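You operate a simulated robot arm through the tools that you are given. There is no shell and no other tool. Be economical: measure what you need, move in short steps, check, and stop when the job is done.

You run a simulated robot arm. Do the job below in one go: nothing can be reset, and whatever is moved stays where it is left.

TASK
Pack the wax disc in the pine box, dust the lid and stick the yellow label on.
Fine: shut the pine box, wipe its lid with the yellow pad before the yellow label goes on, put the yellow pad back.

Only the result counts: the job must be done as asked and must still hold three seconds after the hand-in. Knocking over, shifting, dropping, spilling or breaking anything else fails it. Lids that push on must go on centred and level and be pressed home; caps that screw on are set level and turned clockwise until they are tight.

THE ROBOT
A 6-joint arm with a two-finger parallel gripper, fixed in place. Base frame: the origin is at the foot of the arm, x ahead of it, y to its left, z up; the work surface is at about z = 0. Units: m, degrees, N and s.
With the tool pointing down near the work surface it reaches from about 0.14 to 0.58 m from the base axis. Its first joint turns from -66.0 to 66.0 degrees. Payload 2.1 kg.
Tool frame: the origin (TCP) lies between the finger pads and is the grasp point; the fingertips stand 0.03 m ahead of it; z points along the fingers, y is the line along which they close. The gripper opens to 0.094 m. The fingers are 0.028 m wide and 0.01 m thick; the gripper's body (0.05 by 0.096 m) begins 0.055 m behind the TCP.
Orientation is that of the tool frame in the base frame, as a unit quaternion [w, x, y, z]. With the fingers straight down and closing along the base's y, the tool's x points along the base's -x, its y along +y and its z along -z.

THE INTERFACE
- The arm moves only by the tool drive_tool. Its argument "targets" is one flat list of numbers, 7 for each row, row after row: the shift along the base's x, y, z in m, then the turn, a rotation vector about the base's x, y, z in degrees, then the finger opening in m, from 0 to 0.094. In form: [tx, ty, tz, ax, ay, az, grip, tx, ty, tz, ax, ay, az, grip, ...]. A call has 1 to 20 rows; each row shifts and turns the commanded pose from where the row before left it. Each row takes 0.2 s and may step no farther than 0.05 m and 8.6 degrees from the row before; otherwise, or with a gripper value out of range, the whole call is refused. Where a pose cannot be reached the arm comes as near as it can. A force on the tool above 70 N (or 10 N above the force at the start of the call, whichever is more), or a blocked arm, ends the call early, and 0.2 s more pass. The fingers move at their own pace (about 0.072 m/s each) and stop on an object; they squeeze with about 43 N. The grip force told is the motor's: it shows also when the fingers shut on nothing. Time passes only in rows, and 0.2 s behind the last, so rows that do not move let the fingers close. The reply holds the time, the measured pose of the TCP, the force on the tool along the base axes, the opening and the grip force, in the units named above and with some noise.
- Cameras (640 x 400 px; columns grow to the right, rows downward): "scene" is fixed at [0.0545, -0.354, 0.4942]; the picture's right is [0.89, -0.46, 0.00], its down [-0.16, -0.32, -0.93] and it looks along [0.43, 0.83, -0.36] (base axes); focal length 232 px, centre (320, 200). "wrist" rides on the gripper at [-0.037, 0, -0.058] in the tool frame; the picture's right is [0.00, -1.00, 0.00], its down [0.97, 0.00, -0.24] and it looks along [0.24, 0.00, 0.97] (tool axes); focal length 218 px, centre (320, 200).
- capture(camera): a new picture of that camera. The clock stands still meanwhile.
- pixel_to_xyz(camera, pixels): for up to 12 pixels [column, row] of the newest picture of that camera ("zoom" is the newest enlarged one), the place [x, y, z] in the base frame of the surface seen there, good to about 0.003 m, but the place of the scene camera against the robot may be out by one fixed shift of up to 0.018 m in any direction. The clock stands still meanwhile.
- inspect(camera, box): a new picture of the part [left, top, right, bottom] of that camera's present view, enlarged. The clock stands still meanwhile.
- hand_in(): hands the job in; it is judged then, once.

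Work in short steps. Measure before you move; look again where a grasp or a placing could have gone wrong, and mend it. You have 80 turns and 38 pictures in all, those below and enlarged ones among them. Open the gripper and draw the arm clear of the work before you hand the job in, unless the task says otherwise; then end with one line.

The tools are called after "Request:" by a JSON object that holds its "name" and its "arguments". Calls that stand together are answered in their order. drive_tool: Moves the arm, as the interface text tells. Its arguments: {"type":"object","properties":{"targets":{"type":"array","items":{"type":"number"}}},"required":["targets"]} The other tools are called the same way: capture (camera) takes a picture; pixel_to_xyz (camera, pixels) gives the place of the surface under pixels of a picture; inspect (camera, box) takes an enlarged picture of a part of a camera's view; hand_in () hands the job in.

At the start:

```text
t: 0.0
tool_pos: [0.3767, 0.0072, 0.4036]
ee_rot: [0.0, 0.001, 1.0, 0.0]
ft_force: [0.9, 0.1, 0.0]
finger_gap: 0.0939
grasp_force: 0.0
```

scene: 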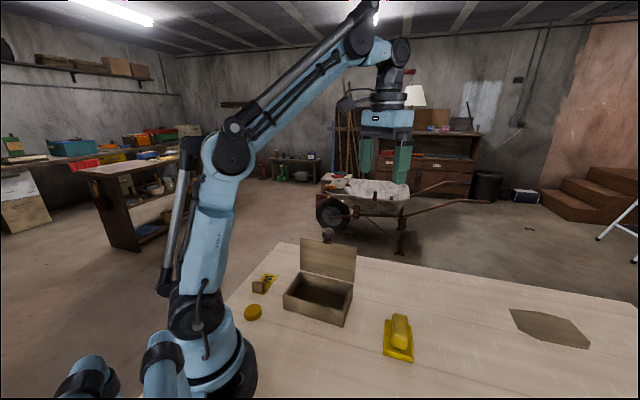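
wrist: 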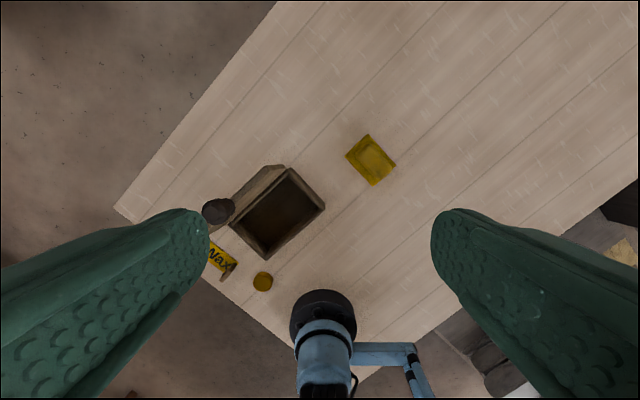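

The pictures show the open hinged box near (318,290), wax disc (252,312), label (264,282) and yellow pad (399,338). I enlarge both views to see the details.

Request:
{"name": "inspect", "arguments": {"camera": "scene", "box": [220, 220, 440, 370]}}

Request:
{"name": "inspect", "arguments": {"camera": "wrist", "box": [190, 120, 410, 300]}}

```text
2.67 times, centred on (330, 295) of scene
```

zoom: 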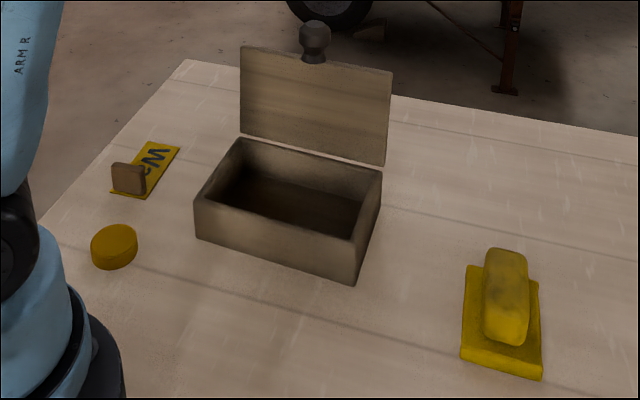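

```text
2.22 times, centred on (300, 210) of wrist
```

zoom: 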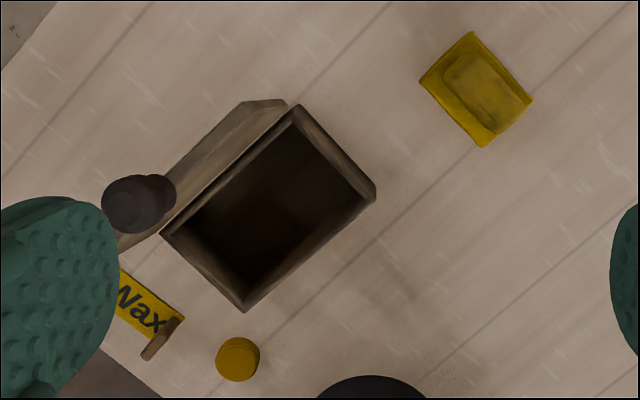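

Now I measure the key points in the zoomed wrist view: box rim corners, lid, knob, disc, label, and pad.

Request:
{"name": "pixel_to_xyz", "arguments": {"camera": "zoom", "pixels": [[297, 108], [373, 193], [243, 307], [164, 236], [265, 205], [130, 205], [160, 187], [262, 104], [125, 240], [238, 357], [140, 310], [160, 338]]}}

Request:
{"name": "pixel_to_xyz", "arguments": {"camera": "wrist", "pixels": [[369, 135], [395, 163], [372, 185], [347, 155], [371, 160], [376, 152], [366, 167], [263, 282], [218, 250], [212, 262], [228, 270], [222, 280]]}}

```text
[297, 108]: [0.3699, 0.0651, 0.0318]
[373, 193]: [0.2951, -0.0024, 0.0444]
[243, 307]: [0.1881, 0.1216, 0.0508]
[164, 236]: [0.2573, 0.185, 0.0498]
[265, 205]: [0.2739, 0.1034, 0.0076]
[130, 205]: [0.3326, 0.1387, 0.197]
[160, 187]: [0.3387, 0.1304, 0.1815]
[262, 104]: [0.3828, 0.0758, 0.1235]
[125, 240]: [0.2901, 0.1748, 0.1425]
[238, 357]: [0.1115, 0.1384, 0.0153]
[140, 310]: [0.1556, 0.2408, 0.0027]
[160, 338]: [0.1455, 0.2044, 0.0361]
```

```text
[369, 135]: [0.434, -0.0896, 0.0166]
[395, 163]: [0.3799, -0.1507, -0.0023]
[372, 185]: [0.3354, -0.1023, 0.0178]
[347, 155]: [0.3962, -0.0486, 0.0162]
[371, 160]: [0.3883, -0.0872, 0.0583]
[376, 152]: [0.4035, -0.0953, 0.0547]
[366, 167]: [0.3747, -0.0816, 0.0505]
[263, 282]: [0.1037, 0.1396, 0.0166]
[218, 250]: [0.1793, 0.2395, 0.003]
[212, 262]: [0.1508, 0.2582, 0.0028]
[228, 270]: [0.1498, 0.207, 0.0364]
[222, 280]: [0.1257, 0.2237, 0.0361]
```

The box is about 0.165 × 0.10 × 0.05, with the hinge along the back (A(0.37,0.065) to D(0.257,0.185)). The lid stands up with its knob near z = 0.19. The disc is at about (0.105,0.139), and the label has an upright tab near (0.137,0.215). I move above the disc, yawing 41° to match the box.

Request:
{"name": "drive_tool", "arguments": {"targets": [-0.0272, 0.0132, -0.02, 0, 0, 4.1, 0.07, -0.0272, 0.0132, -0.02, 0, 0, 4.1, 0.07, -0.0272, 0.0132, -0.02, 0, 0, 4.1, 0.07, -0.0272, 0.0132, -0.02, 0, 0, 4.1, 0.07, -0.0272, 0.0132, -0.02, 0, 0, 4.1, 0.07, -0.0272, 0.0132, -0.02, 0, 0, 4.1, 0.07, -0.0272, 0.0132, -0.02, 0, 0, 4.1, 0.07, -0.0272, 0.0132, -0.02, 0, 0, 4.1, 0.07, -0.0272, 0.0132, -0.02, 0, 0, 4.1, 0.07, -0.0272, 0.0132, -0.02, 0, 0, 4.1, 0.07]}}

Request:
{"name": "capture", "arguments": {"camera": "wrist"}}

```text
t: 2.2
tool_pos: [0.1039, 0.1389, 0.2047]
ee_rot: [0.0, -0.351, 0.937, -0.001]
ft_force: [0.0, -0.2, 0.3]
finger_gap: 0.07
grasp_force: 0.0
```

```text
33 pictures are left
```

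wrist: 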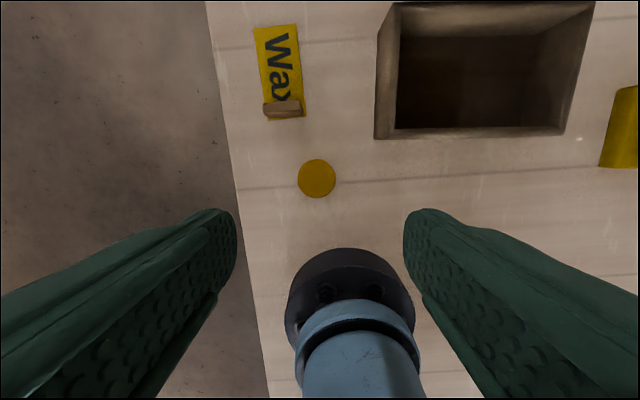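

Clear view now: disc at (317,179), tab at (283,109), label and box front corners visible. I measure these.

Request:
{"name": "pixel_to_xyz", "arguments": {"camera": "wrist", "pixels": [[317, 179], [299, 179], [335, 179], [317, 161], [317, 196], [375, 138], [563, 135], [266, 108], [300, 107], [283, 103], [256, 29], [296, 25]]}}

Request:
{"name": "inspect", "arguments": {"camera": "wrist", "box": [230, 10, 350, 130]}}

```text
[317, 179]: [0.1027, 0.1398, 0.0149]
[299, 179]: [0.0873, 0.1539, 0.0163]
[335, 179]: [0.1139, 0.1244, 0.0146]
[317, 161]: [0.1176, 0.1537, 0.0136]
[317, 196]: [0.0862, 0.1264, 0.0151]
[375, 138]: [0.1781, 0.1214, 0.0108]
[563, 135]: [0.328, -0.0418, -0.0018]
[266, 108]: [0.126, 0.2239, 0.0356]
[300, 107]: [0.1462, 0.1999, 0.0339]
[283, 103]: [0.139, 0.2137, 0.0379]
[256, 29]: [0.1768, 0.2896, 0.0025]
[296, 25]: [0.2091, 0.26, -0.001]
```

```text
3.33 times, centred on (290, 70) of wrist
```

zoom: 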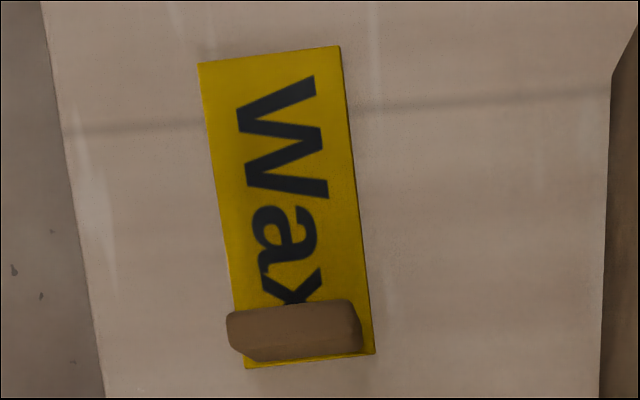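

The disc centre is (0.102,0.139) with a diameter of about 0.041, right below the TCP. I descend, close and lift.

Request:
{"name": "drive_tool", "arguments": {"targets": [-0.001, 0, -0.045, 0, 0, 0, 0.065, 0, 0, -0.045, 0, 0, 0, 0.065, 0, 0, -0.045, 0, 0, 0, 0.065, 0, 0, -0.025, 0, 0, 0, 0.065, 0, 0, -0.0105, 0, 0, 0, 0.065, 0, 0, 0, 0, 0, 0, 0.03, 0, 0, 0, 0, 0, 0.03, 0, 0, 0, 0, 0, 0.03]}}

```text
refused: targets must hold 7 numbers for each row
```

The count was off in one row; I resend it with the rows corrected.

Request:
{"name": "drive_tool", "arguments": {"targets": [-0.001, 0, -0.045, 0, 0, 0, 0.065, 0, 0, -0.045, 0, 0, 0, 0.065, 0, 0, -0.045, 0, 0, 0, 0.065, 0, 0, -0.025, 0, 0, 0, 0.065, 0, 0, -0.0105, 0, 0, 0, 0.065, 0, 0, 0, 0, 0, 0, 0.03, 0, 0, 0, 0, 0, 0, 0.03, 0, 0, 0, 0, 0, 0, 0.03]}}

```text
t: 4.0
tool_pos: [0.1039, 0.1421, 0.035]
ee_rot: [0.0, -0.349, 0.937, 0.0]
ft_force: [0.7, 0.6, 0.9]
finger_gap: 0.0418
grasp_force: 42.8
```

Disc held (gap 0.0418). I lift and carry it above the box, slightly toward the front, then check.

Request:
{"name": "drive_tool", "arguments": {"targets": [0, 0, 0.04, 0, 0, 0, 0.03, 0, 0, 0.045, 0, 0, 0, 0.03, 0.015, -0.004, 0.03, 0, 0, 0, 0.03, 0.038, -0.013, 0, 0, 0, 0, 0.03, 0.038, -0.013, 0, 0, 0, 0, 0.03, 0.038, -0.013, 0, 0, 0, 0, 0.03, 0.037, -0.014, 0, 0, 0, 0, 0.03, 0, 0, 0, 0, 0, 0, 0.03]}}

Request:
{"name": "capture", "arguments": {"camera": "wrist"}}

Request:
{"name": "inspect", "arguments": {"camera": "scene", "box": [220, 160, 440, 340]}}

```text
t: 5.8
tool_pos: [0.2692, 0.0811, 0.1492]
ee_rot: [0.0, -0.35, 0.937, 0.0]
ft_force: [-0.5, -0.8, 0.7]
finger_gap: 0.0416
grasp_force: 43.0
```

```text
31 pictures are left
```

wrist: 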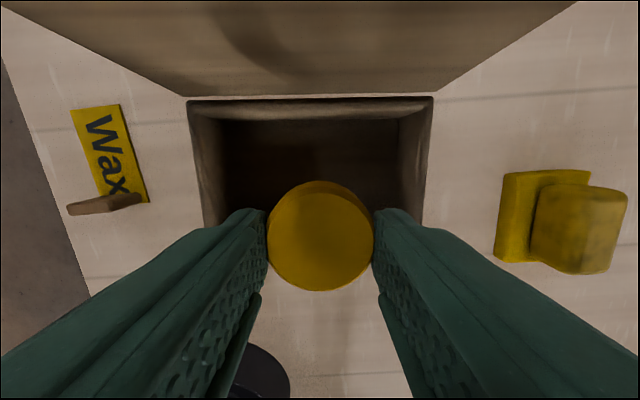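

```text
2.22 times, centred on (330, 250) of scene
```

zoom: 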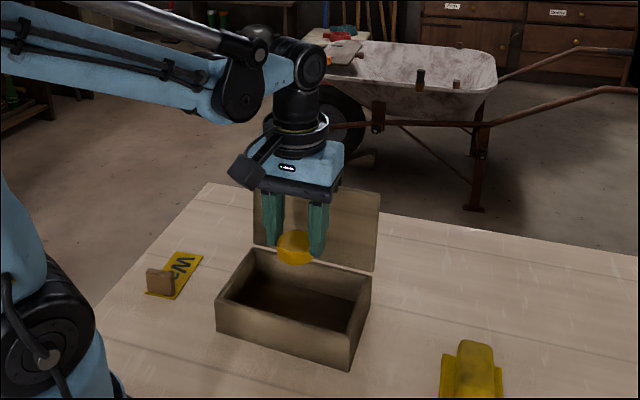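

The lid is untouched, and the box looks aligned with the gripper. I measure the rim corners, the lid and the pad from here.

Request:
{"name": "pixel_to_xyz", "arguments": {"camera": "wrist", "pixels": [[190, 103], [430, 101], [203, 180], [422, 180], [312, 150], [320, 70], [505, 175], [590, 172], [497, 255], [580, 225], [545, 185], [620, 195]]}}

```text
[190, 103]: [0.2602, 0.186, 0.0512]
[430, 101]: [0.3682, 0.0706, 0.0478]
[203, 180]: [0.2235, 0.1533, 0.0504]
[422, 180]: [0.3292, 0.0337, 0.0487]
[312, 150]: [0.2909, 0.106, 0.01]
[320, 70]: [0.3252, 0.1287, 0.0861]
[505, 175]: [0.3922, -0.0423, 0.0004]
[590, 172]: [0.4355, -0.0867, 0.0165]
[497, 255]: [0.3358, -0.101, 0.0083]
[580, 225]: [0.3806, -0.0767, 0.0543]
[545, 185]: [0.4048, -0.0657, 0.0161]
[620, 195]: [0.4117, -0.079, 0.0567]
```

Box floor is at z ≈ 0.008, so I lower to TCP z ≈ 0.046, release and rise straight up.

Request:
{"name": "drive_tool", "arguments": {"targets": [0.001, 0.003, -0.03, 0, 0, 0, 0.03, 0, 0, -0.035, 0, 0, 0, 0.03, 0, 0, -0.025, 0, 0, 0, 0.03, 0, 0, -0.0135, 0, 0, 0, 0.03, 0, 0, 0, 0, 0, 0, 0.03]}}

```text
t: 7.0
tool_pos: [0.2713, 0.0854, 0.046]
ee_rot: [0.0, -0.35, 0.937, -0.001]
ft_force: [0.1, -0.3, 0.2]
finger_gap: 0.0414
grasp_force: 42.8
```

No contact yet; I lower 2.5 mm more, release and retreat upward.

Request:
{"name": "drive_tool", "arguments": {"targets": [0, 0, -0.0025, 0, 0, 0, 0.03, 0, 0, 0, 0, 0, 0, 0.06, 0, 0, 0, 0, 0, 0, 0.06, 0, 0, 0.04, 0, 0, 0, 0.06, 0, 0, 0.05, 0, 0, 0, 0.06, 0, 0, 0.05, 0, 0, 0, 0.06, 0, 0, 0.05, 0, 0, 0, 0.06, 0, 0, 0.05, 0, 0, 0, 0.06]}}

Request:
{"name": "capture", "arguments": {"camera": "wrist"}}

```text
t: 8.8
tool_pos: [0.2722, 0.087, 0.2839]
ee_rot: [0.0, -0.349, 0.937, -0.001]
ft_force: [-0.1, 0.3, -0.2]
finger_gap: 0.0602
grasp_force: 0.2
```

```text
29 pictures are left
```

wrist: 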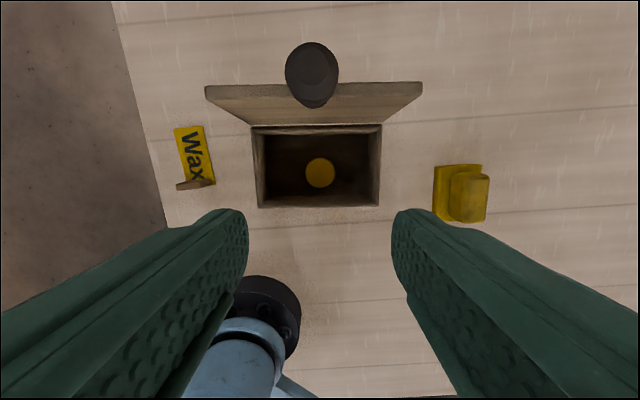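

The disc lies in the box at (320,172). Now I measure the lid edge and knob at (312,75).

Request:
{"name": "pixel_to_xyz", "arguments": {"camera": "wrist", "pixels": [[312, 65], [292, 70], [333, 70], [312, 48], [312, 90], [312, 103], [210, 88], [418, 86], [250, 88], [380, 86], [250, 97], [380, 97]]}}

Request:
{"name": "inspect", "arguments": {"camera": "wrist", "box": [200, 30, 430, 220]}}

Request:
{"name": "inspect", "arguments": {"camera": "scene", "box": [270, 220, 390, 320]}}

```text
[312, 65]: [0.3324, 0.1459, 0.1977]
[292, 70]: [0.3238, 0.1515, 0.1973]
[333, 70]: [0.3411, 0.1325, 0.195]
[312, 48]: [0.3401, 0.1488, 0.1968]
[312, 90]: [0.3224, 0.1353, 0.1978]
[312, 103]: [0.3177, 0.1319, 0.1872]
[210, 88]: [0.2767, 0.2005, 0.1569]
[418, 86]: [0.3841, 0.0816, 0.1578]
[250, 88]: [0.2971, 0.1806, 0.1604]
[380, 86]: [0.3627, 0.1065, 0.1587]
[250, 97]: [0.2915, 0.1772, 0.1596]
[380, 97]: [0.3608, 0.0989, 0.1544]
```

```text
2.11 times, centred on (315, 125) of wrist
```

zoom: 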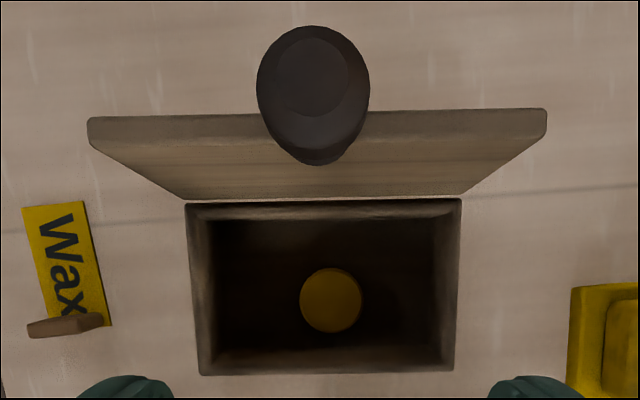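

```text
4.00 times, centred on (330, 270) of scene
```

zoom: 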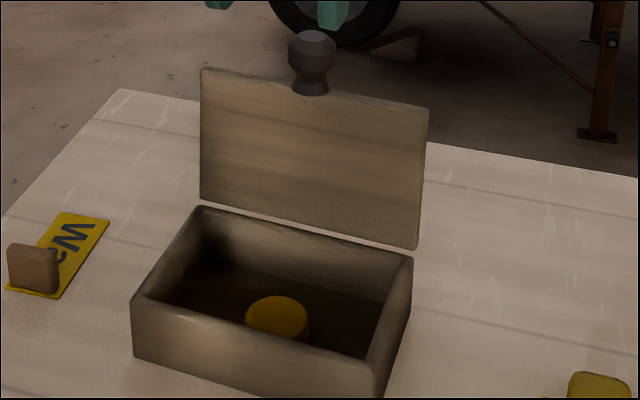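

The knob sits on the lid's front edge (top at (0.332,0.142,0.198)), and the lid leans about 11° back past vertical. I go behind the knob with closed fingers and push it toward the front gently.

Request:
{"name": "drive_tool", "arguments": {"targets": [0.0346, 0.03, 0, 0, 0, 0, 0, 0.0346, 0.03, 0, 0, 0, 0, 0, 0.0346, 0.0301, 0, 0, 0, 0, 0, 0, 0, -0.045, 0, 0, 0, 0, 0, 0, -0.044, 0, 0, 0, 0, 0, 0, 0, 0, 0, 0, 0]}}

Request:
{"name": "inspect", "arguments": {"camera": "scene", "box": [240, 160, 420, 340]}}

```text
t: 10.2
tool_pos: [0.3756, 0.1771, 0.1941]
ee_rot: [0.0, -0.35, 0.937, 0.0]
ft_force: [-0.6, -0.3, -0.2]
finger_gap: 0.0001
grasp_force: 33.3
```

```text
2.22 times, centred on (330, 250) of scene
```

zoom: 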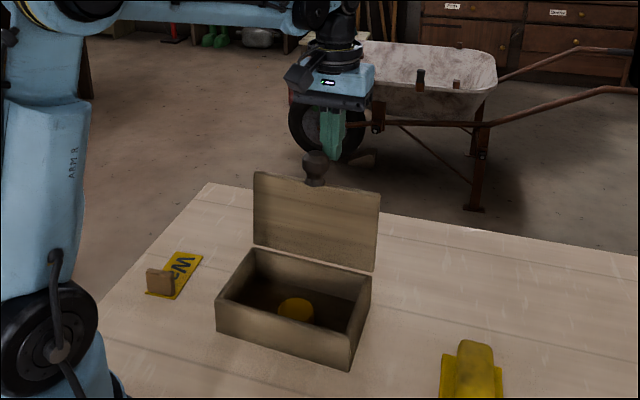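

The fingers are behind the knob. I push along −n in small steps, 0.06 in total.

Request:
{"name": "drive_tool", "arguments": {"targets": [-0.0075, -0.0066, 0, 0, 0, 0, 0, -0.0075, -0.0066, 0, 0, 0, 0, 0, -0.0053, -0.0046, 0, 0, 0, 0, 0, -0.0053, -0.0046, 0, 0, 0, 0, 0, -0.0053, -0.0046, 0, 0, 0, 0, 0, -0.0053, -0.0046, 0, 0, 0, 0, 0, -0.0053, -0.0046, 0, 0, 0, 0, 0, -0.0038, -0.0033, 0, 0, 0, 0, 0]}}

Request:
{"name": "inspect", "arguments": {"camera": "scene", "box": [240, 160, 420, 340]}}

```text
t: 12.0
tool_pos: [0.3304, 0.1368, 0.1944]
ee_rot: [0.0, -0.35, 0.937, 0.0]
ft_force: [1.5, 1.2, -0.2]
finger_gap: 0.0001
grasp_force: 33.5
```

```text
2.22 times, centred on (330, 250) of scene
```

zoom: 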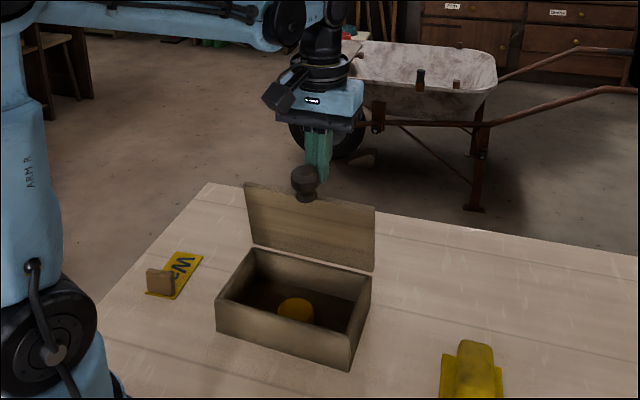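

The lid is at about vertical with only ~2 N of force. I continue pushing on an arc, descending as it goes.

Request:
{"name": "drive_tool", "arguments": {"targets": [-0.0075, -0.0066, 0, 0, 0, 0, 0, -0.0075, -0.0066, -0.002, 0, 0, 0, 0, -0.0075, -0.0066, -0.003, 0, 0, 0, 0, -0.0075, -0.0066, -0.005, 0, 0, 0, 0, -0.0075, -0.0066, -0.006, 0, 0, 0, 0]}}

Request:
{"name": "inspect", "arguments": {"camera": "scene", "box": [240, 160, 420, 340]}}

```text
t: 13.2
tool_pos: [0.2921, 0.1037, 0.1781]
ee_rot: [0.0, -0.35, 0.937, 0.0]
ft_force: [0.1, -0.5, -0.1]
finger_gap: 0.0
grasp_force: 32.5
```

```text
2.22 times, centred on (330, 250) of scene
```

zoom: 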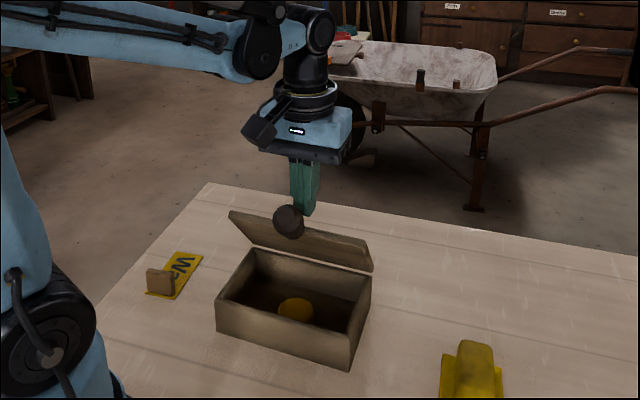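

The hinge has friction: the lid stays put about 35° past vertical. I follow it down on the arc with the fingertips.

Request:
{"name": "drive_tool", "arguments": {"targets": [-0.0068, -0.0059, -0.0065, 0, 0, 0, 0, -0.0068, -0.0059, -0.0065, 0, 0, 0, 0, -0.0053, -0.0046, -0.009, 0, 0, 0, 0, -0.0053, -0.0046, -0.009, 0, 0, 0, 0, -0.003, -0.0026, -0.011, 0, 0, 0, 0, -0.003, -0.0026, -0.011, 0, 0, 0, 0, -0.0019, -0.0016, -0.011, 0, 0, 0, 0, -0.0019, -0.0016, -0.008, 0, 0, 0, 0]}}

Request:
{"name": "inspect", "arguments": {"camera": "scene", "box": [240, 160, 420, 340]}}

```text
t: 15.0
tool_pos: [0.2603, 0.0728, 0.1054]
ee_rot: [0.0, -0.351, 0.936, 0.0]
ft_force: [-0.1, 0.4, 1.6]
finger_gap: 0.0
grasp_force: 32.6
```

```text
2.22 times, centred on (330, 250) of scene
```

zoom: 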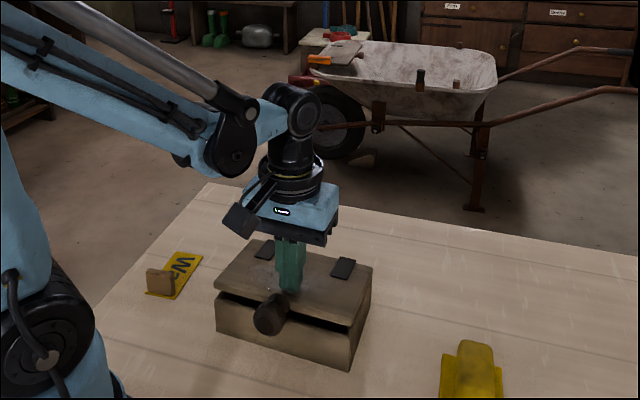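

Nearly shut, a few degrees remain. I press down in 4 mm steps and watch the force.

Request:
{"name": "drive_tool", "arguments": {"targets": [0, 0, -0.005, 0, 0, 0, 0, 0, 0, -0.004, 0, 0, 0, 0, 0, 0, -0.003, 0, 0, 0, 0, 0, 0, -0.002, 0, 0, 0, 0]}}

```text
t: 16.0
tool_pos: [0.2588, 0.0732, 0.0916]
ee_rot: [-0.001, -0.35, 0.937, 0.0]
ft_force: [-1.7, -1.2, 8.7]
finger_gap: 0.0
grasp_force: 32.9
```

Force has risen to 8.7 N at tip z ≈ 0.062. I press slightly more, then lift and look.

Request:
{"name": "drive_tool", "arguments": {"targets": [0, 0, -0.0015, 0, 0, 0, 0, 0, 0, -0.0015, 0, 0, 0, 0]}}

```text
t: 16.5
tool_pos: [0.2575, 0.0745, 0.0924]
ee_rot: [-0.002, -0.351, 0.937, -0.001]
ft_force: [-5.9, -2.5, 38.8]
finger_gap: 0.0001
grasp_force: 32.9
stopped in row 2: the force on the tool passed its limit (the readings are from after the stop); the commanded pose is now the measured one
```

It is hard against the stop at 39 N, so the lid is home. I lift off and back, then look.

Request:
{"name": "drive_tool", "arguments": {"targets": [0, 0, 0.03, 0, 0, 0, 0, 0, 0, 0.045, 0, 0, 0, 0.05, 0, 0, 0.045, 0, 0, 0, 0.08, 0, 0, 0.045, 0, 0, 0, 0.08, 0, 0, 0.03, 0, 0, 0, 0.08]}}

Request:
{"name": "capture", "arguments": {"camera": "wrist"}}

Request:
{"name": "inspect", "arguments": {"camera": "scene", "box": [230, 220, 430, 380]}}

```text
t: 17.7
tool_pos: [0.2579, 0.0715, 0.2861]
ee_rot: [-0.002, -0.351, 0.937, -0.001]
ft_force: [0.1, -0.4, -0.9]
finger_gap: 0.0799
grasp_force: 0.1
```

```text
22 pictures are left
```

wrist: 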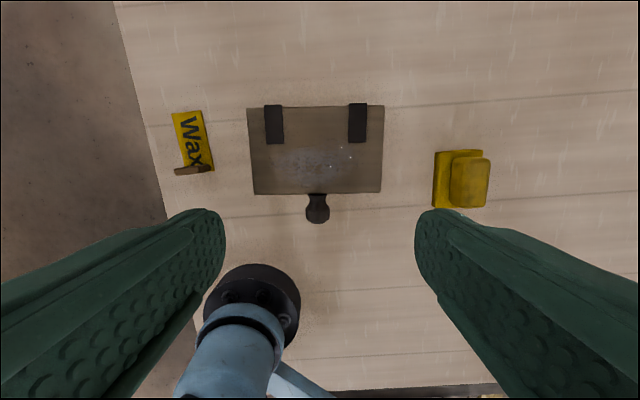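

```text
2.50 times, centred on (330, 300) of scene
```

zoom: 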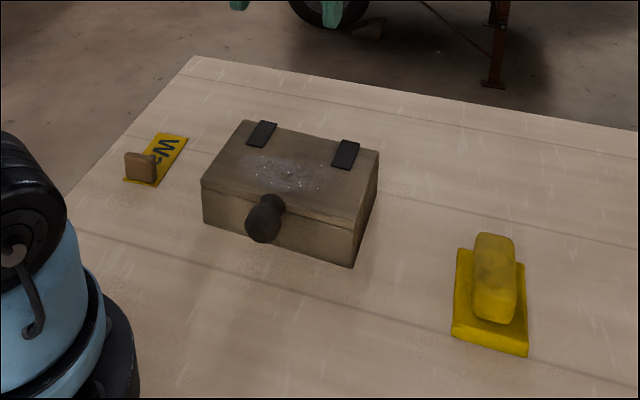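

The box is shut, and there is a dust patch around (318,162) on the lid between the straps and the knob. I measure the lid, dust and pad, and enlarge the pad.

Request:
{"name": "pixel_to_xyz", "arguments": {"camera": "wrist", "pixels": [[248, 109], [383, 107], [255, 193], [380, 191], [285, 160], [353, 160], [318, 145], [318, 182], [283, 143], [348, 142], [318, 212], [318, 162]]}}

Request:
{"name": "pixel_to_xyz", "arguments": {"camera": "wrist", "pixels": [[436, 152], [481, 150], [436, 206], [484, 206], [458, 162], [487, 163], [453, 203], [484, 200], [470, 182]]}}

Request:
{"name": "inspect", "arguments": {"camera": "wrist", "box": [240, 90, 400, 230]}}

```text
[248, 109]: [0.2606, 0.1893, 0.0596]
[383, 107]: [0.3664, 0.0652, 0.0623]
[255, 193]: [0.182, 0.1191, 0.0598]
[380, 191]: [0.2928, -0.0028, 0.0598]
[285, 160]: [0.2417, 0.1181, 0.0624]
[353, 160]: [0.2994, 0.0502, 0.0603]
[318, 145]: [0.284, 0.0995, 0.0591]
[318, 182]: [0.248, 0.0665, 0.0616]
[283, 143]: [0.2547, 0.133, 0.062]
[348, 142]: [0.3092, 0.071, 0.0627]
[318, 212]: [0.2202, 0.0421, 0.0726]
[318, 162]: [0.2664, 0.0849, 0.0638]
```

```text
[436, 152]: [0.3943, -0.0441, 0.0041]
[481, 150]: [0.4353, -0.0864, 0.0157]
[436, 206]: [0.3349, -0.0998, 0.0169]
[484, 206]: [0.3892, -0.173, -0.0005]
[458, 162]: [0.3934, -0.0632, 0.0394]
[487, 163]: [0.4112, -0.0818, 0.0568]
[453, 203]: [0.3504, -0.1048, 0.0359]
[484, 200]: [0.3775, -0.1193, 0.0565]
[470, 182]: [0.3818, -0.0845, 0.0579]
```

```text
2.86 times, centred on (320, 160) of wrist
```

zoom: 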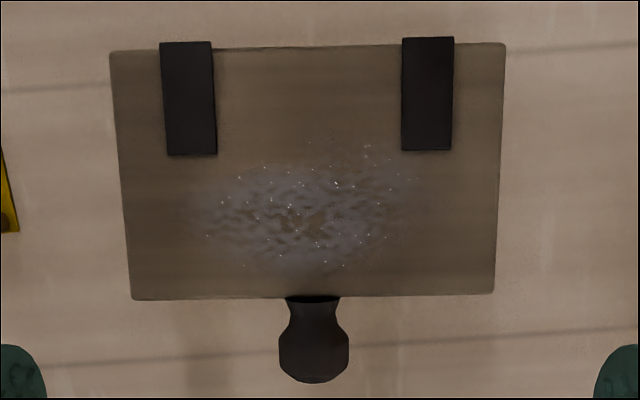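

Lid top is at z ≈ 0.061 with the dust around (0.262,0.087), ±0.05 along u and ±0.03 along n. The pad is aligned to the same yaw and its handle runs along n, centred near (0.384,−0.093). I move above it for a closer look.

Request:
{"name": "drive_tool", "arguments": {"targets": [0.021, -0.0274, -0.022, 0, 0, 0, 0.08, 0.021, -0.0274, -0.022, 0, 0, 0, 0.08, 0.021, -0.0274, -0.022, 0, 0, 0, 0.08, 0.021, -0.0274, -0.022, 0, 0, 0, 0.08, 0.021, -0.0274, -0.022, 0, 0, 0, 0.08, 0.021, -0.0274, -0.022, 0, 0, 0, 0.08, 0, 0, 0, 0, 0, 0, 0.08]}}

Request:
{"name": "capture", "arguments": {"camera": "wrist"}}

```text
t: 19.3
tool_pos: [0.3839, -0.0919, 0.1544]
ee_rot: [-0.001, -0.35, 0.937, -0.001]
ft_force: [0.0, 0.4, 0.9]
finger_gap: 0.0797
grasp_force: 0.2
```

```text
19 pictures are left
```

wrist: 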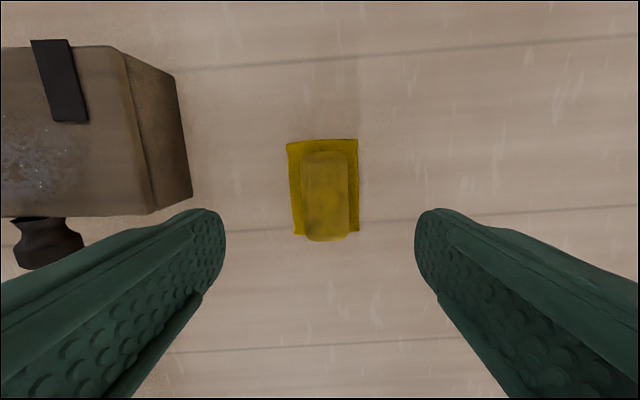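

Pad seen at (323,188), nicely aligned. I measure its corners and handle.

Request:
{"name": "pixel_to_xyz", "arguments": {"camera": "wrist", "pixels": [[289, 145], [356, 141], [295, 230], [357, 228], [305, 160], [346, 158], [307, 235], [346, 232], [326, 155], [326, 237], [326, 195], [296, 190]]}}

```text
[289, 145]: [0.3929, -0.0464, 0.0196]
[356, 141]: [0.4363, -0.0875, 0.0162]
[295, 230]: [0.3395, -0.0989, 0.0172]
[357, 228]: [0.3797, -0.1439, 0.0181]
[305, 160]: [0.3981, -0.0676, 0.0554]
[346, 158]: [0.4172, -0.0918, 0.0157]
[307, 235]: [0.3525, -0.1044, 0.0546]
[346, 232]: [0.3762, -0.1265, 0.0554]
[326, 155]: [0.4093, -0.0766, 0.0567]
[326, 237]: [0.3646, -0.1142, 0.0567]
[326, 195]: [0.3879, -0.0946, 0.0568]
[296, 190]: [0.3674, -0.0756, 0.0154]
```

Pad centre is (0.387,−0.0955), handle top z 0.057, base top 0.017, yaw about 43°. I descend to TCP z ≈ 0.053 and grip the handle.

Request:
{"name": "drive_tool", "arguments": {"targets": [0.003, -0.0036, -0.035, 0, 0, 2, 0.07, 0, 0, -0.035, 0, 0, 0, 0.07, 0, 0, -0.0214, 0, 0, 0, 0.07, 0, 0, -0.01, 0, 0, 0, 0.07, 0, 0, 0, 0, 0, 0, 0.02, 0, 0, 0, 0, 0, 0, 0.02, 0, 0, 0, 0, 0, 0, 0.02]}}

```text
t: 20.9
tool_pos: [0.3881, -0.0943, 0.0536]
ee_rot: [-0.001, -0.367, 0.93, -0.001]
ft_force: [-0.1, 1.4, -0.3]
finger_gap: 0.0397
grasp_force: 43.0
```

Pad gripped (gap 0.0397). Only about 0.06 of lid lies free between straps and knob, so I lift the pad and turn it 92° (0.058 side along n) on the way to the wiping start, n = 0.25, u = −0.075.

Request:
{"name": "drive_tool", "arguments": {"targets": [0, 0, 0.02, 0, 0, 0, 0.02, 0, 0, 0.04, 0, 0, 0, 0.02, 0, 0, 0.04, 0, 0, 0, 0.02, -0.01364, 0.01834, 0, 0, 0, -8.36, 0.02, -0.01364, 0.01834, 0, 0, 0, -8.36, 0.02, -0.01364, 0.01834, 0, 0, 0, -8.36, 0.02, -0.01364, 0.01834, 0, 0, 0, -8.36, 0.02, -0.01364, 0.01834, 0, 0, 0, -8.36, 0.02, -0.01364, 0.01834, 0, 0, 0, -8.36, 0.02, -0.01364, 0.01834, 0, 0, 0, -8.36, 0.02, -0.01364, 0.01834, 0, 0, 0, -8.36, 0.02, -0.01364, 0.01834, 0, 0, 0, -8.36, 0.02, -0.01364, 0.01834, 0, 0, 0, -8.36, 0.02, -0.01364, 0.01834, 0, 0, 0, -8.36, 0.02, 0, 0, 0, 0, 0, 0, 0.02]}}

Request:
{"name": "capture", "arguments": {"camera": "wrist"}}

```text
t: 24.1
tool_pos: [0.237, 0.1064, 0.1525]
ee_rot: [-0.001, 0.415, 0.91, 0.0]
ft_force: [-0.5, -0.7, -0.9]
finger_gap: 0.0395
grasp_force: 42.8
```

```text
18 pictures are left
```

wrist: 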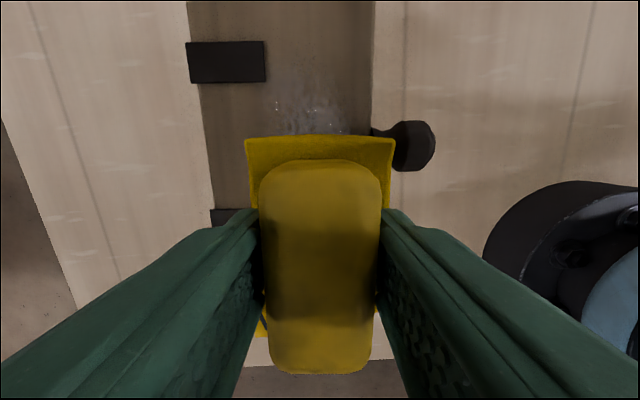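

The pad is aligned and centred in the gap between strap end (col 265) and front edge (col 372). I lower it to just touching the lid.

Request:
{"name": "drive_tool", "arguments": {"targets": [0.001, 0.001, -0.02, 0, 0, 0, 0.02, 0, 0, -0.012, 0, 0, 0, 0.02, 0, 0, -0.004, 0, 0, 0, 0.02, 0, 0, -0.002, 0, 0, 0, 0.02, 0, 0, -0.001, 0, 0, 0, 0.02]}}

```text
t: 25.3
tool_pos: [0.2395, 0.1077, 0.1149]
ee_rot: [-0.001, 0.416, 0.91, 0.0]
ft_force: [-8.4, -5.5, 46.6]
finger_gap: 0.0395
grasp_force: 42.5
```

That is 46 N, too firm. I back off by 1.5 mm and read the force.

Request:
{"name": "drive_tool", "arguments": {"targets": [0, 0, 0.0015, 0, 0, 0, 0.02, 0, 0, 0, 0, 0, 0, 0.02]}}

```text
t: 25.9
tool_pos: [0.2398, 0.1067, 0.1157]
ee_rot: [-0.001, 0.414, 0.91, 0.001]
ft_force: [-0.1, 1.3, 3.1]
finger_gap: 0.0394
grasp_force: 42.6
```

Light contact at 3 N. I add 0.3 mm and sweep along u and back.

Request:
{"name": "drive_tool", "arguments": {"targets": [0, 0, -0.0003, 0, 0, 0, 0.02, 0.0082, -0.0094, 0, 0, 0, 0, 0.02, 0.0082, -0.0094, 0, 0, 0, 0, 0.02, 0.0082, -0.0094, 0, 0, 0, 0, 0.02, 0.0082, -0.0094, 0, 0, 0, 0, 0.02, 0.0082, -0.0094, 0, 0, 0, 0, 0.02, 0.0082, -0.0094, 0, 0, 0, 0, 0.02]}}

```text
t: 27.5
tool_pos: [0.2885, 0.0514, 0.1151]
ee_rot: [-0.001, 0.414, 0.91, 0.001]
ft_force: [-0.9, 0.1, -0.3]
finger_gap: 0.0394
grasp_force: 43.0
```

Force fell to about 0 at this end. I lower a little and check the contact before sweeping back.

Request:
{"name": "drive_tool", "arguments": {"targets": [0, 0, -0.0006, 0, 0, 0, 0.02, 0, 0, 0, 0, 0, 0, 0.02]}}

```text
t: 28.1
tool_pos: [0.2877, 0.0524, 0.1141]
ee_rot: [-0.002, 0.415, 0.91, 0.001]
ft_force: [-0.7, -0.1, 15.2]
finger_gap: 0.0399
grasp_force: 43.1
```

Now 15 N of contact; I sweep back along +u and once again to −u.

Request:
{"name": "drive_tool", "arguments": {"targets": [-0.0082, 0.0094, 0, 0, 0, 0, 0.02, -0.0082, 0.0094, 0, 0, 0, 0, 0.02, -0.0082, 0.0094, 0, 0, 0, 0, 0.02, -0.0082, 0.0094, 0, 0, 0, 0, 0.02, -0.0082, 0.0094, 0, 0, 0, 0, 0.02, -0.0082, 0.0094, 0, 0, 0, 0, 0.02]}}

Request:
{"name": "drive_tool", "arguments": {"targets": [0.0082, -0.0094, 0, 0, 0, 0, 0.02, 0.0082, -0.0094, 0, 0, 0, 0, 0.02, 0.0082, -0.0094, 0, 0, 0, 0, 0.02, 0.0082, -0.0094, 0, 0, 0, 0, 0.02, 0.0082, -0.0094, 0, 0, 0, 0, 0.02, 0.0082, -0.0094, 0, 0, 0, 0, 0.02, 0, 0, 0.02, 0, 0, 0, 0.02, 0, 0, 0.05, 0, 0, 0, 0.02]}}

Request:
{"name": "inspect", "arguments": {"camera": "scene", "box": [230, 220, 430, 380]}}

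```text
t: 29.5
tool_pos: [0.2385, 0.1079, 0.1141]
ee_rot: [-0.001, 0.414, 0.91, 0.001]
ft_force: [3.4, -4.0, 8.5]
finger_gap: 0.0398
grasp_force: 42.5
```

```text
t: 31.3
tool_pos: [0.2881, 0.051, 0.1834]
ee_rot: [-0.001, 0.415, 0.91, 0.001]
ft_force: [-1.5, 0.8, -1.0]
finger_gap: 0.0396
grasp_force: 42.9
```

```text
2.50 times, centred on (330, 300) of scene
```

zoom: 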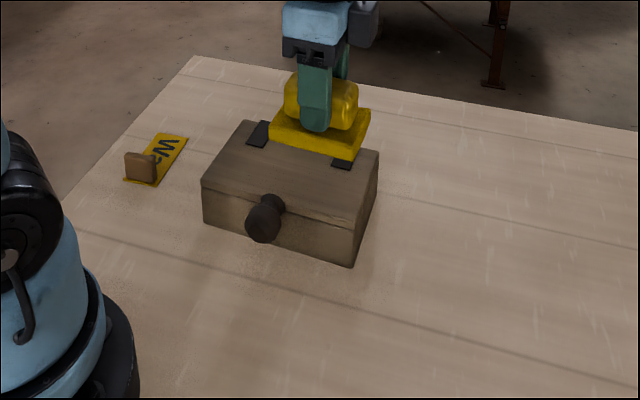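

The visible lid is clean. I carry the pad back above its place with the turn undone, then check the lid and the spot.

Request:
{"name": "drive_tool", "arguments": {"targets": [0.00908, -0.01321, 0, 0, 0, 8.36, 0.02, 0.00908, -0.01321, 0, 0, 0, 8.36, 0.02, 0.00908, -0.01321, 0, 0, 0, 8.36, 0.02, 0.00908, -0.01321, 0, 0, 0, 8.36, 0.02, 0.00908, -0.01321, 0, 0, 0, 8.36, 0.02, 0.00908, -0.01321, 0, 0, 0, 8.36, 0.02, 0.00908, -0.01321, 0, 0, 0, 8.36, 0.02, 0.00908, -0.01321, 0, 0, 0, 8.36, 0.02, 0.00908, -0.01321, 0, 0, 0, 8.36, 0.02, 0.00908, -0.01321, 0, 0, 0, 8.36, 0.02, 0.00908, -0.01321, 0, 0, 0, 8.36, 0.02, 0, 0, -0.04, 0, 0, 0, 0.02, 0, 0, 0, 0, 0, 0, 0.02]}}

Request:
{"name": "inspect", "arguments": {"camera": "scene", "box": [230, 220, 430, 380]}}

```text
t: 34.1
tool_pos: [0.3883, -0.0954, 0.1451]
ee_rot: [-0.001, -0.366, 0.931, -0.001]
ft_force: [-0.4, -0.1, -1.8]
finger_gap: 0.0397
grasp_force: 43.0
```

```text
2.50 times, centred on (330, 300) of scene
```

zoom: 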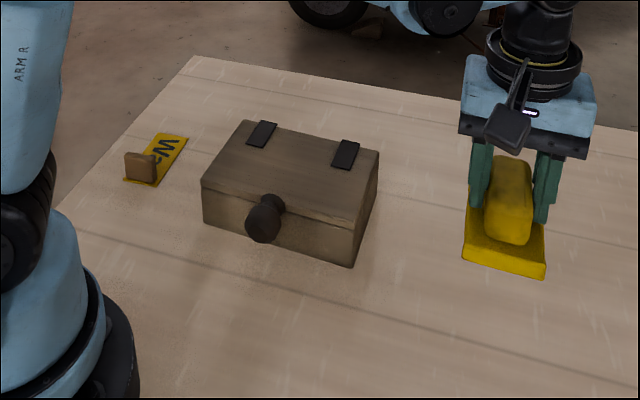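

The lid is clean. I lower the pad to its place.

Request:
{"name": "drive_tool", "arguments": {"targets": [0, 0, -0.04, 0, 0, 0, 0.02, 0, 0, -0.035, 0, 0, 0, 0.02, 0, 0, -0.01, 0, 0, 0, 0.02, 0, 0, -0.005, 0, 0, 0, 0.02, 0, 0, 0, 0, 0, 0, 0.02]}}

```text
t: 35.3
tool_pos: [0.3877, -0.0939, 0.0535]
ee_rot: [-0.002, -0.366, 0.931, -0.001]
ft_force: [-0.5, -0.3, -0.3]
finger_gap: 0.0397
grasp_force: 42.7
```

No contact force yet at z 0.0535; I lower in half-millimetre steps until it touches.

Request:
{"name": "drive_tool", "arguments": {"targets": [0, 0, -0.0005, 0, 0, 0, 0.02, 0, 0, -0.0005, 0, 0, 0, 0.02]}}

```text
t: 35.9
tool_pos: [0.3878, -0.0933, 0.0541]
ee_rot: [-0.001, -0.365, 0.931, -0.001]
ft_force: [-0.4, 0.4, -1.1]
finger_gap: 0.0395
grasp_force: 42.8
```

Request:
{"name": "drive_tool", "arguments": {"targets": [0, 0, -0.0007, 0, 0, 0, 0.02, 0, 0, -0.0007, 0, 0, 0, 0.02]}}

```text
t: 36.5
tool_pos: [0.3875, -0.0948, 0.0521]
ee_rot: [-0.002, -0.367, 0.93, 0.0]
ft_force: [-3.8, -0.3, 44.8]
finger_gap: 0.0394
grasp_force: 42.6
```

Contact at 45 N, so the pad is down. I ease up 0.7 mm, open slowly and lift away.

Request:
{"name": "drive_tool", "arguments": {"targets": [0, 0, 0.0008, 0, 0, 0, 0.02, 0, 0, 0, 0, 0, 0, 0.05, 0, 0, 0, 0, 0, 0, 0.075, 0, 0, 0, 0, 0, 0, 0.075, 0, 0, 0.04, 0, 0, 0, 0.075, 0, 0, 0.04, 0, 0, 0, 0.075, 0, 0, 0.021, 0, 0, 0, 0.075]}}

Request:
{"name": "capture", "arguments": {"camera": "wrist"}}

```text
t: 38.1
tool_pos: [0.3871, -0.0925, 0.1537]
ee_rot: [-0.002, -0.367, 0.93, -0.001]
ft_force: [0.5, 0.1, 0.2]
finger_gap: 0.0751
grasp_force: 0.0
```

```text
15 pictures are left
```

wrist: 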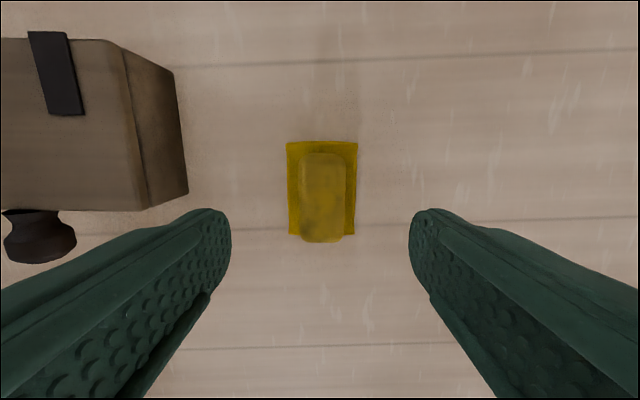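

The pad sits where it was, and the lid edge is clean. The label lies at yaw ≈ 48° with its tab across, so to grip the tab faces I need tool yaw ≈ −42°. I move above the tab.

Request:
{"name": "drive_tool", "arguments": {"targets": [0, 0, 0.046, 0, 0, 0, 0.06, -0.0208, 0.02546, 0, 0, 0, -7.08, 0.06, -0.0208, 0.02546, 0, 0, 0, -7.08, 0.06, -0.0208, 0.02546, 0, 0, 0, -7.08, 0.06, -0.0208, 0.02546, 0, 0, 0, -7.08, 0.06, -0.0208, 0.02546, 0, 0, 0, -7.08, 0.06, -0.0208, 0.02546, 0, 0, 0, -7.08, 0.06, -0.0208, 0.02546, 0, 0, 0, -7.08, 0.06, -0.0208, 0.02546, 0, 0, 0, -7.08, 0.06, -0.0208, 0.02546, 0, 0, 0, -7.08, 0.06, -0.0208, 0.02546, 0, 0, 0, -7.08, 0.06, -0.0208, 0.02546, 0, 0, 0, -7.08, 0.06, -0.0208, 0.02546, 0, 0, 0, -7.08, 0.06, 0, 0, 0, 0, 0, 0, 0.06]}}

Request:
{"name": "capture", "arguments": {"camera": "wrist"}}

```text
t: 41.1
tool_pos: [0.1382, 0.2124, 0.1971]
ee_rot: [-0.001, 0.359, 0.933, 0.001]
ft_force: [-0.8, -0.1, 0.5]
finger_gap: 0.0601
grasp_force: 0.0
```

```text
14 pictures are left
```

wrist: 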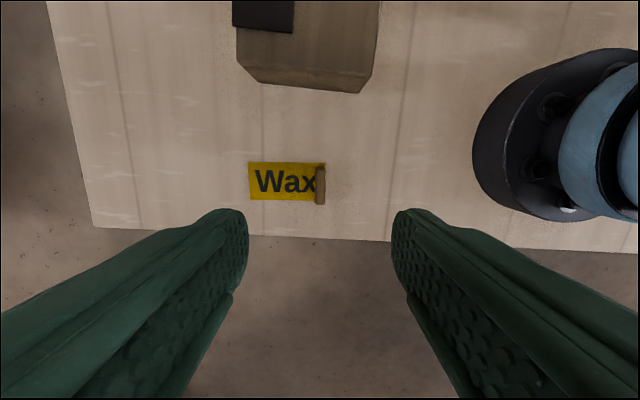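

The label appears square to the tool, with the tab at (320,185). I measure the corners and tab.

Request:
{"name": "pixel_to_xyz", "arguments": {"camera": "wrist", "pixels": [[251, 165], [251, 197], [316, 165], [324, 165], [322, 200], [320, 170], [320, 185], [320, 202], [317, 186], [324, 186], [300, 197], [285, 180]]}}

Request:
{"name": "inspect", "arguments": {"camera": "wrist", "box": [235, 150, 345, 220]}}

```text
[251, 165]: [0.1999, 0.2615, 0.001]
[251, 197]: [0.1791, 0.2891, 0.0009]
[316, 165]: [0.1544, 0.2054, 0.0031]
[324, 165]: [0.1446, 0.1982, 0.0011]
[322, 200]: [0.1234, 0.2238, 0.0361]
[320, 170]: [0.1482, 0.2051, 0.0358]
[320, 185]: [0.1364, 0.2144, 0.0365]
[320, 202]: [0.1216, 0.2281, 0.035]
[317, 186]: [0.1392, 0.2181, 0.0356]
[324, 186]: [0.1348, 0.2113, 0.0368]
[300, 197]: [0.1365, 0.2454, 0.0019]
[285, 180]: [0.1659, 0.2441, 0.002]
```

```text
5.71 times, centred on (290, 185) of wrist
```

zoom: 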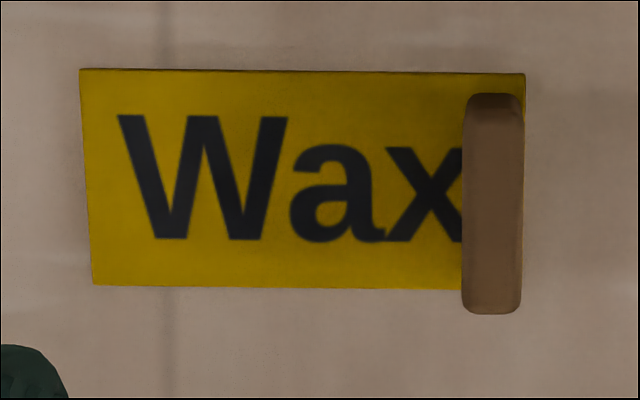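

Tab centre is (0.136,0.215), 8 mm thick, top z 0.036; the label extends 0.081 to its W end. I centre, descend to z ≈ 0.039 and grip the tab.

Request:
{"name": "drive_tool", "arguments": {"targets": [-0.002, 0.0023, -0.04, 0, 0, 0, 0.05, 0, 0, -0.045, 0, 0, 0, 0.05, 0, 0, -0.045, 0, 0, 0, 0.05, 0, 0, -0.02, 0, 0, 0, 0.05, 0, 0, -0.008, 0, 0, 0, 0.05, 0, 0, 0, 0, 0, 0, 0, 0, 0, 0, 0, 0, 0, 0, 0, 0, 0, 0, 0, 0, 0]}}

```text
t: 42.9
tool_pos: [0.1361, 0.2147, 0.0399]
ee_rot: [-0.002, 0.358, 0.934, 0.0]
ft_force: [-1.0, -2.1, 28.2]
finger_gap: 0.0095
grasp_force: 43.4
```

The tab is gripped (gap 0.0095). There is some vertical force, so I lift gently and look.

Request:
{"name": "drive_tool", "arguments": {"targets": [0, 0, 0.02, 0, 0, 0, 0, 0, 0, 0.04, 0, 0, 0, 0, 0, 0, 0.045, 0, 0, 0, 0, 0, 0, 0, 0, 0, 0, 0]}}

Request:
{"name": "capture", "arguments": {"camera": "wrist"}}

Request:
{"name": "inspect", "arguments": {"camera": "scene", "box": [220, 200, 400, 340]}}

```text
t: 43.9
tool_pos: [0.1392, 0.2159, 0.1478]
ee_rot: [-0.002, 0.359, 0.933, 0.001]
ft_force: [-0.1, 0.7, -0.3]
finger_gap: 0.0094
grasp_force: 43.2
```

```text
12 pictures are left
```

wrist: 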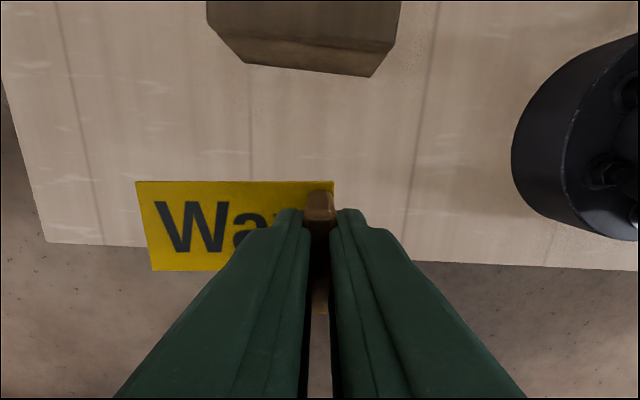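

```text
2.86 times, centred on (310, 270) of scene
```

zoom: 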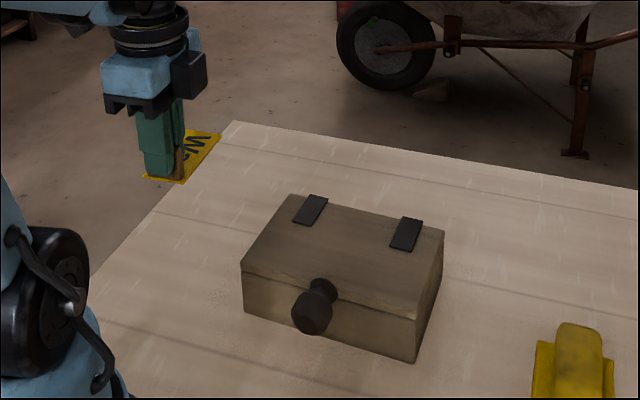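

The label is held level. I carry it over the lid, turning +83° so it lies along the box, readable from the front, tab target (0.286,0.051).

Request:
{"name": "drive_tool", "arguments": {"targets": [0.0148, -0.01645, 0, 0, 0, 8.31, 0, 0.0148, -0.01645, 0, 0, 0, 8.31, 0, 0.0148, -0.01645, 0, 0, 0, 8.31, 0, 0.0148, -0.01645, 0, 0, 0, 8.31, 0, 0.0148, -0.01645, 0, 0, 0, 8.31, 0, 0.0148, -0.01645, 0, 0, 0, 8.31, 0, 0.0148, -0.01645, 0, 0, 0, 8.31, 0, 0.0148, -0.01645, 0, 0, 0, 8.31, 0, 0.0148, -0.01645, 0, 0, 0, 8.31, 0, 0.0148, -0.01645, 0, 0, 0, 8.31, 0, 0, 0, 0, 0, 0, 0, 0]}}

Request:
{"name": "capture", "arguments": {"camera": "wrist"}}

```text
t: 46.3
tool_pos: [0.2843, 0.0501, 0.1461]
ee_rot: [-0.002, -0.351, 0.936, 0.0]
ft_force: [0.1, 0.4, -0.8]
finger_gap: 0.0092
grasp_force: 43.1
```

```text
10 pictures are left
```

wrist: 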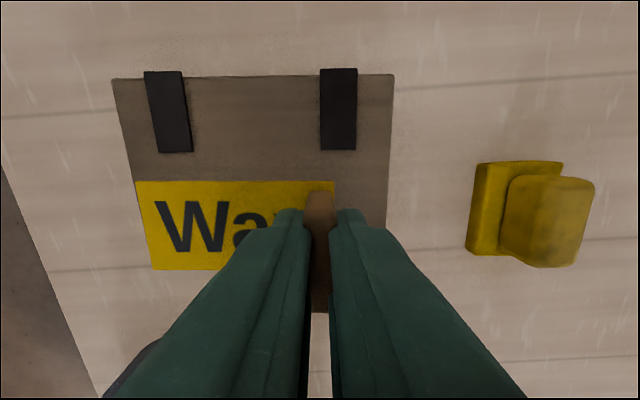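

The lid is fully clean and the label is oriented right. I measure the label corners against the lid corners before lowering.

Request:
{"name": "pixel_to_xyz", "arguments": {"camera": "wrist", "pixels": [[138, 184], [154, 268], [332, 184], [146, 225], [115, 82], [392, 78], [190, 150], [322, 148], [135, 170], [388, 200], [260, 184]]}}

```text
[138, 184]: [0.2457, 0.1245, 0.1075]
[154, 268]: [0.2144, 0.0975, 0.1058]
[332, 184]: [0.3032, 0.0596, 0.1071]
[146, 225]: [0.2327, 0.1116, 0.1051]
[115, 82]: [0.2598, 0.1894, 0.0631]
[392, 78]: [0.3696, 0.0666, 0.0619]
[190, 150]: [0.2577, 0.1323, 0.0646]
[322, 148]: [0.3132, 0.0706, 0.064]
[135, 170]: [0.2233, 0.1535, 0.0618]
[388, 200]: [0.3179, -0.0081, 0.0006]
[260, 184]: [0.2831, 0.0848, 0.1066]
```

Label centre is n 0.247, u −0.1105, well within the free area and square. I lower toward the lid, final steps small.

Request:
{"name": "drive_tool", "arguments": {"targets": [0, 0, -0.02, 0, 0, 0, 0, 0, 0, -0.016, 0, 0, 0, 0, 0, 0, -0.005, 0, 0, 0, 0, 0, 0, -0.002, 0, 0, 0, 0]}}

```text
t: 47.3
tool_pos: [0.2837, 0.0512, 0.1032]
ee_rot: [-0.001, -0.351, 0.936, 0.0]
ft_force: [-1.6, -1.5, 15.3]
finger_gap: 0.0091
grasp_force: 43.0
```

Contact at 15 N. I press a little more, in 0.7 mm steps.

Request:
{"name": "drive_tool", "arguments": {"targets": [0, 0, -0.0007, 0, 0, 0, 0, 0, 0, -0.0005, 0, 0, 0, 0]}}

```text
t: 47.9
tool_pos: [0.2841, 0.0497, 0.102]
ee_rot: [-0.001, -0.351, 0.936, 0.0]
ft_force: [-3.8, -5.9, 60.8]
finger_gap: 0.0096
grasp_force: 43.2
```

Pressed with 61 N. I ease off 1 mm, open to release the tab, and lift clear.

Request:
{"name": "drive_tool", "arguments": {"targets": [0, 0, 0.001, 0, 0, 0, 0, 0, 0, 0, 0, 0, 0, 0.04, 0, 0, 0, 0, 0, 0, 0.04, 0, 0, 0, 0, 0, 0, 0.04, 0, 0, 0.03, 0, 0, 0, 0.04, 0, 0, 0.04, 0, 0, 0, 0.04, -0.02, 0.023, 0.03, 0, 0, 0, 0.04]}}

Request:
{"name": "capture", "arguments": {"camera": "wrist"}}

```text
t: 49.5
tool_pos: [0.2627, 0.0727, 0.2016]
ee_rot: [-0.002, -0.35, 0.937, -0.001]
ft_force: [1.1, -0.2, 0.4]
finger_gap: 0.0399
grasp_force: 0.1
```

```text
9 pictures are left
```

wrist: 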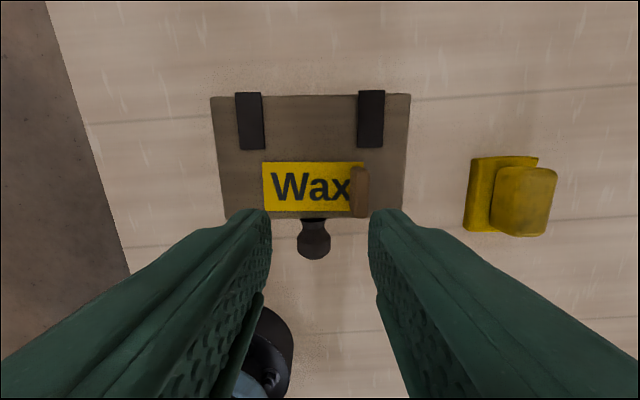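

The label is on, level and square. I close the fingers and press its middle once to be sure it sticks flat.

Request:
{"name": "drive_tool", "arguments": {"targets": [-0.0105, 0.0138, -0.03, 0, 0, 0, 0, 0, 0, -0.04, 0, 0, 0, 0, 0, 0, -0.028, 0, 0, 0, 0, 0, 0, -0.005, 0, 0, 0, 0, 0, 0, -0.003, 0, 0, 0, 0]}}

```text
t: 50.7
tool_pos: [0.2535, 0.0867, 0.096]
ee_rot: [-0.002, -0.351, 0.936, 0.0]
ft_force: [-0.1, -0.8, -0.6]
finger_gap: 0.0
grasp_force: 33.0
```

No contact yet at tip z 0.066; a few small steps further.

Request:
{"name": "drive_tool", "arguments": {"targets": [0, 0, -0.001, 0, 0, 0, 0, 0, 0, -0.001, 0, 0, 0, 0]}}

```text
t: 51.3
tool_pos: [0.2538, 0.0863, 0.0955]
ee_rot: [-0.002, -0.352, 0.936, 0.0]
ft_force: [0.0, -1.8, 6.3]
finger_gap: 0.0
grasp_force: 32.7
```

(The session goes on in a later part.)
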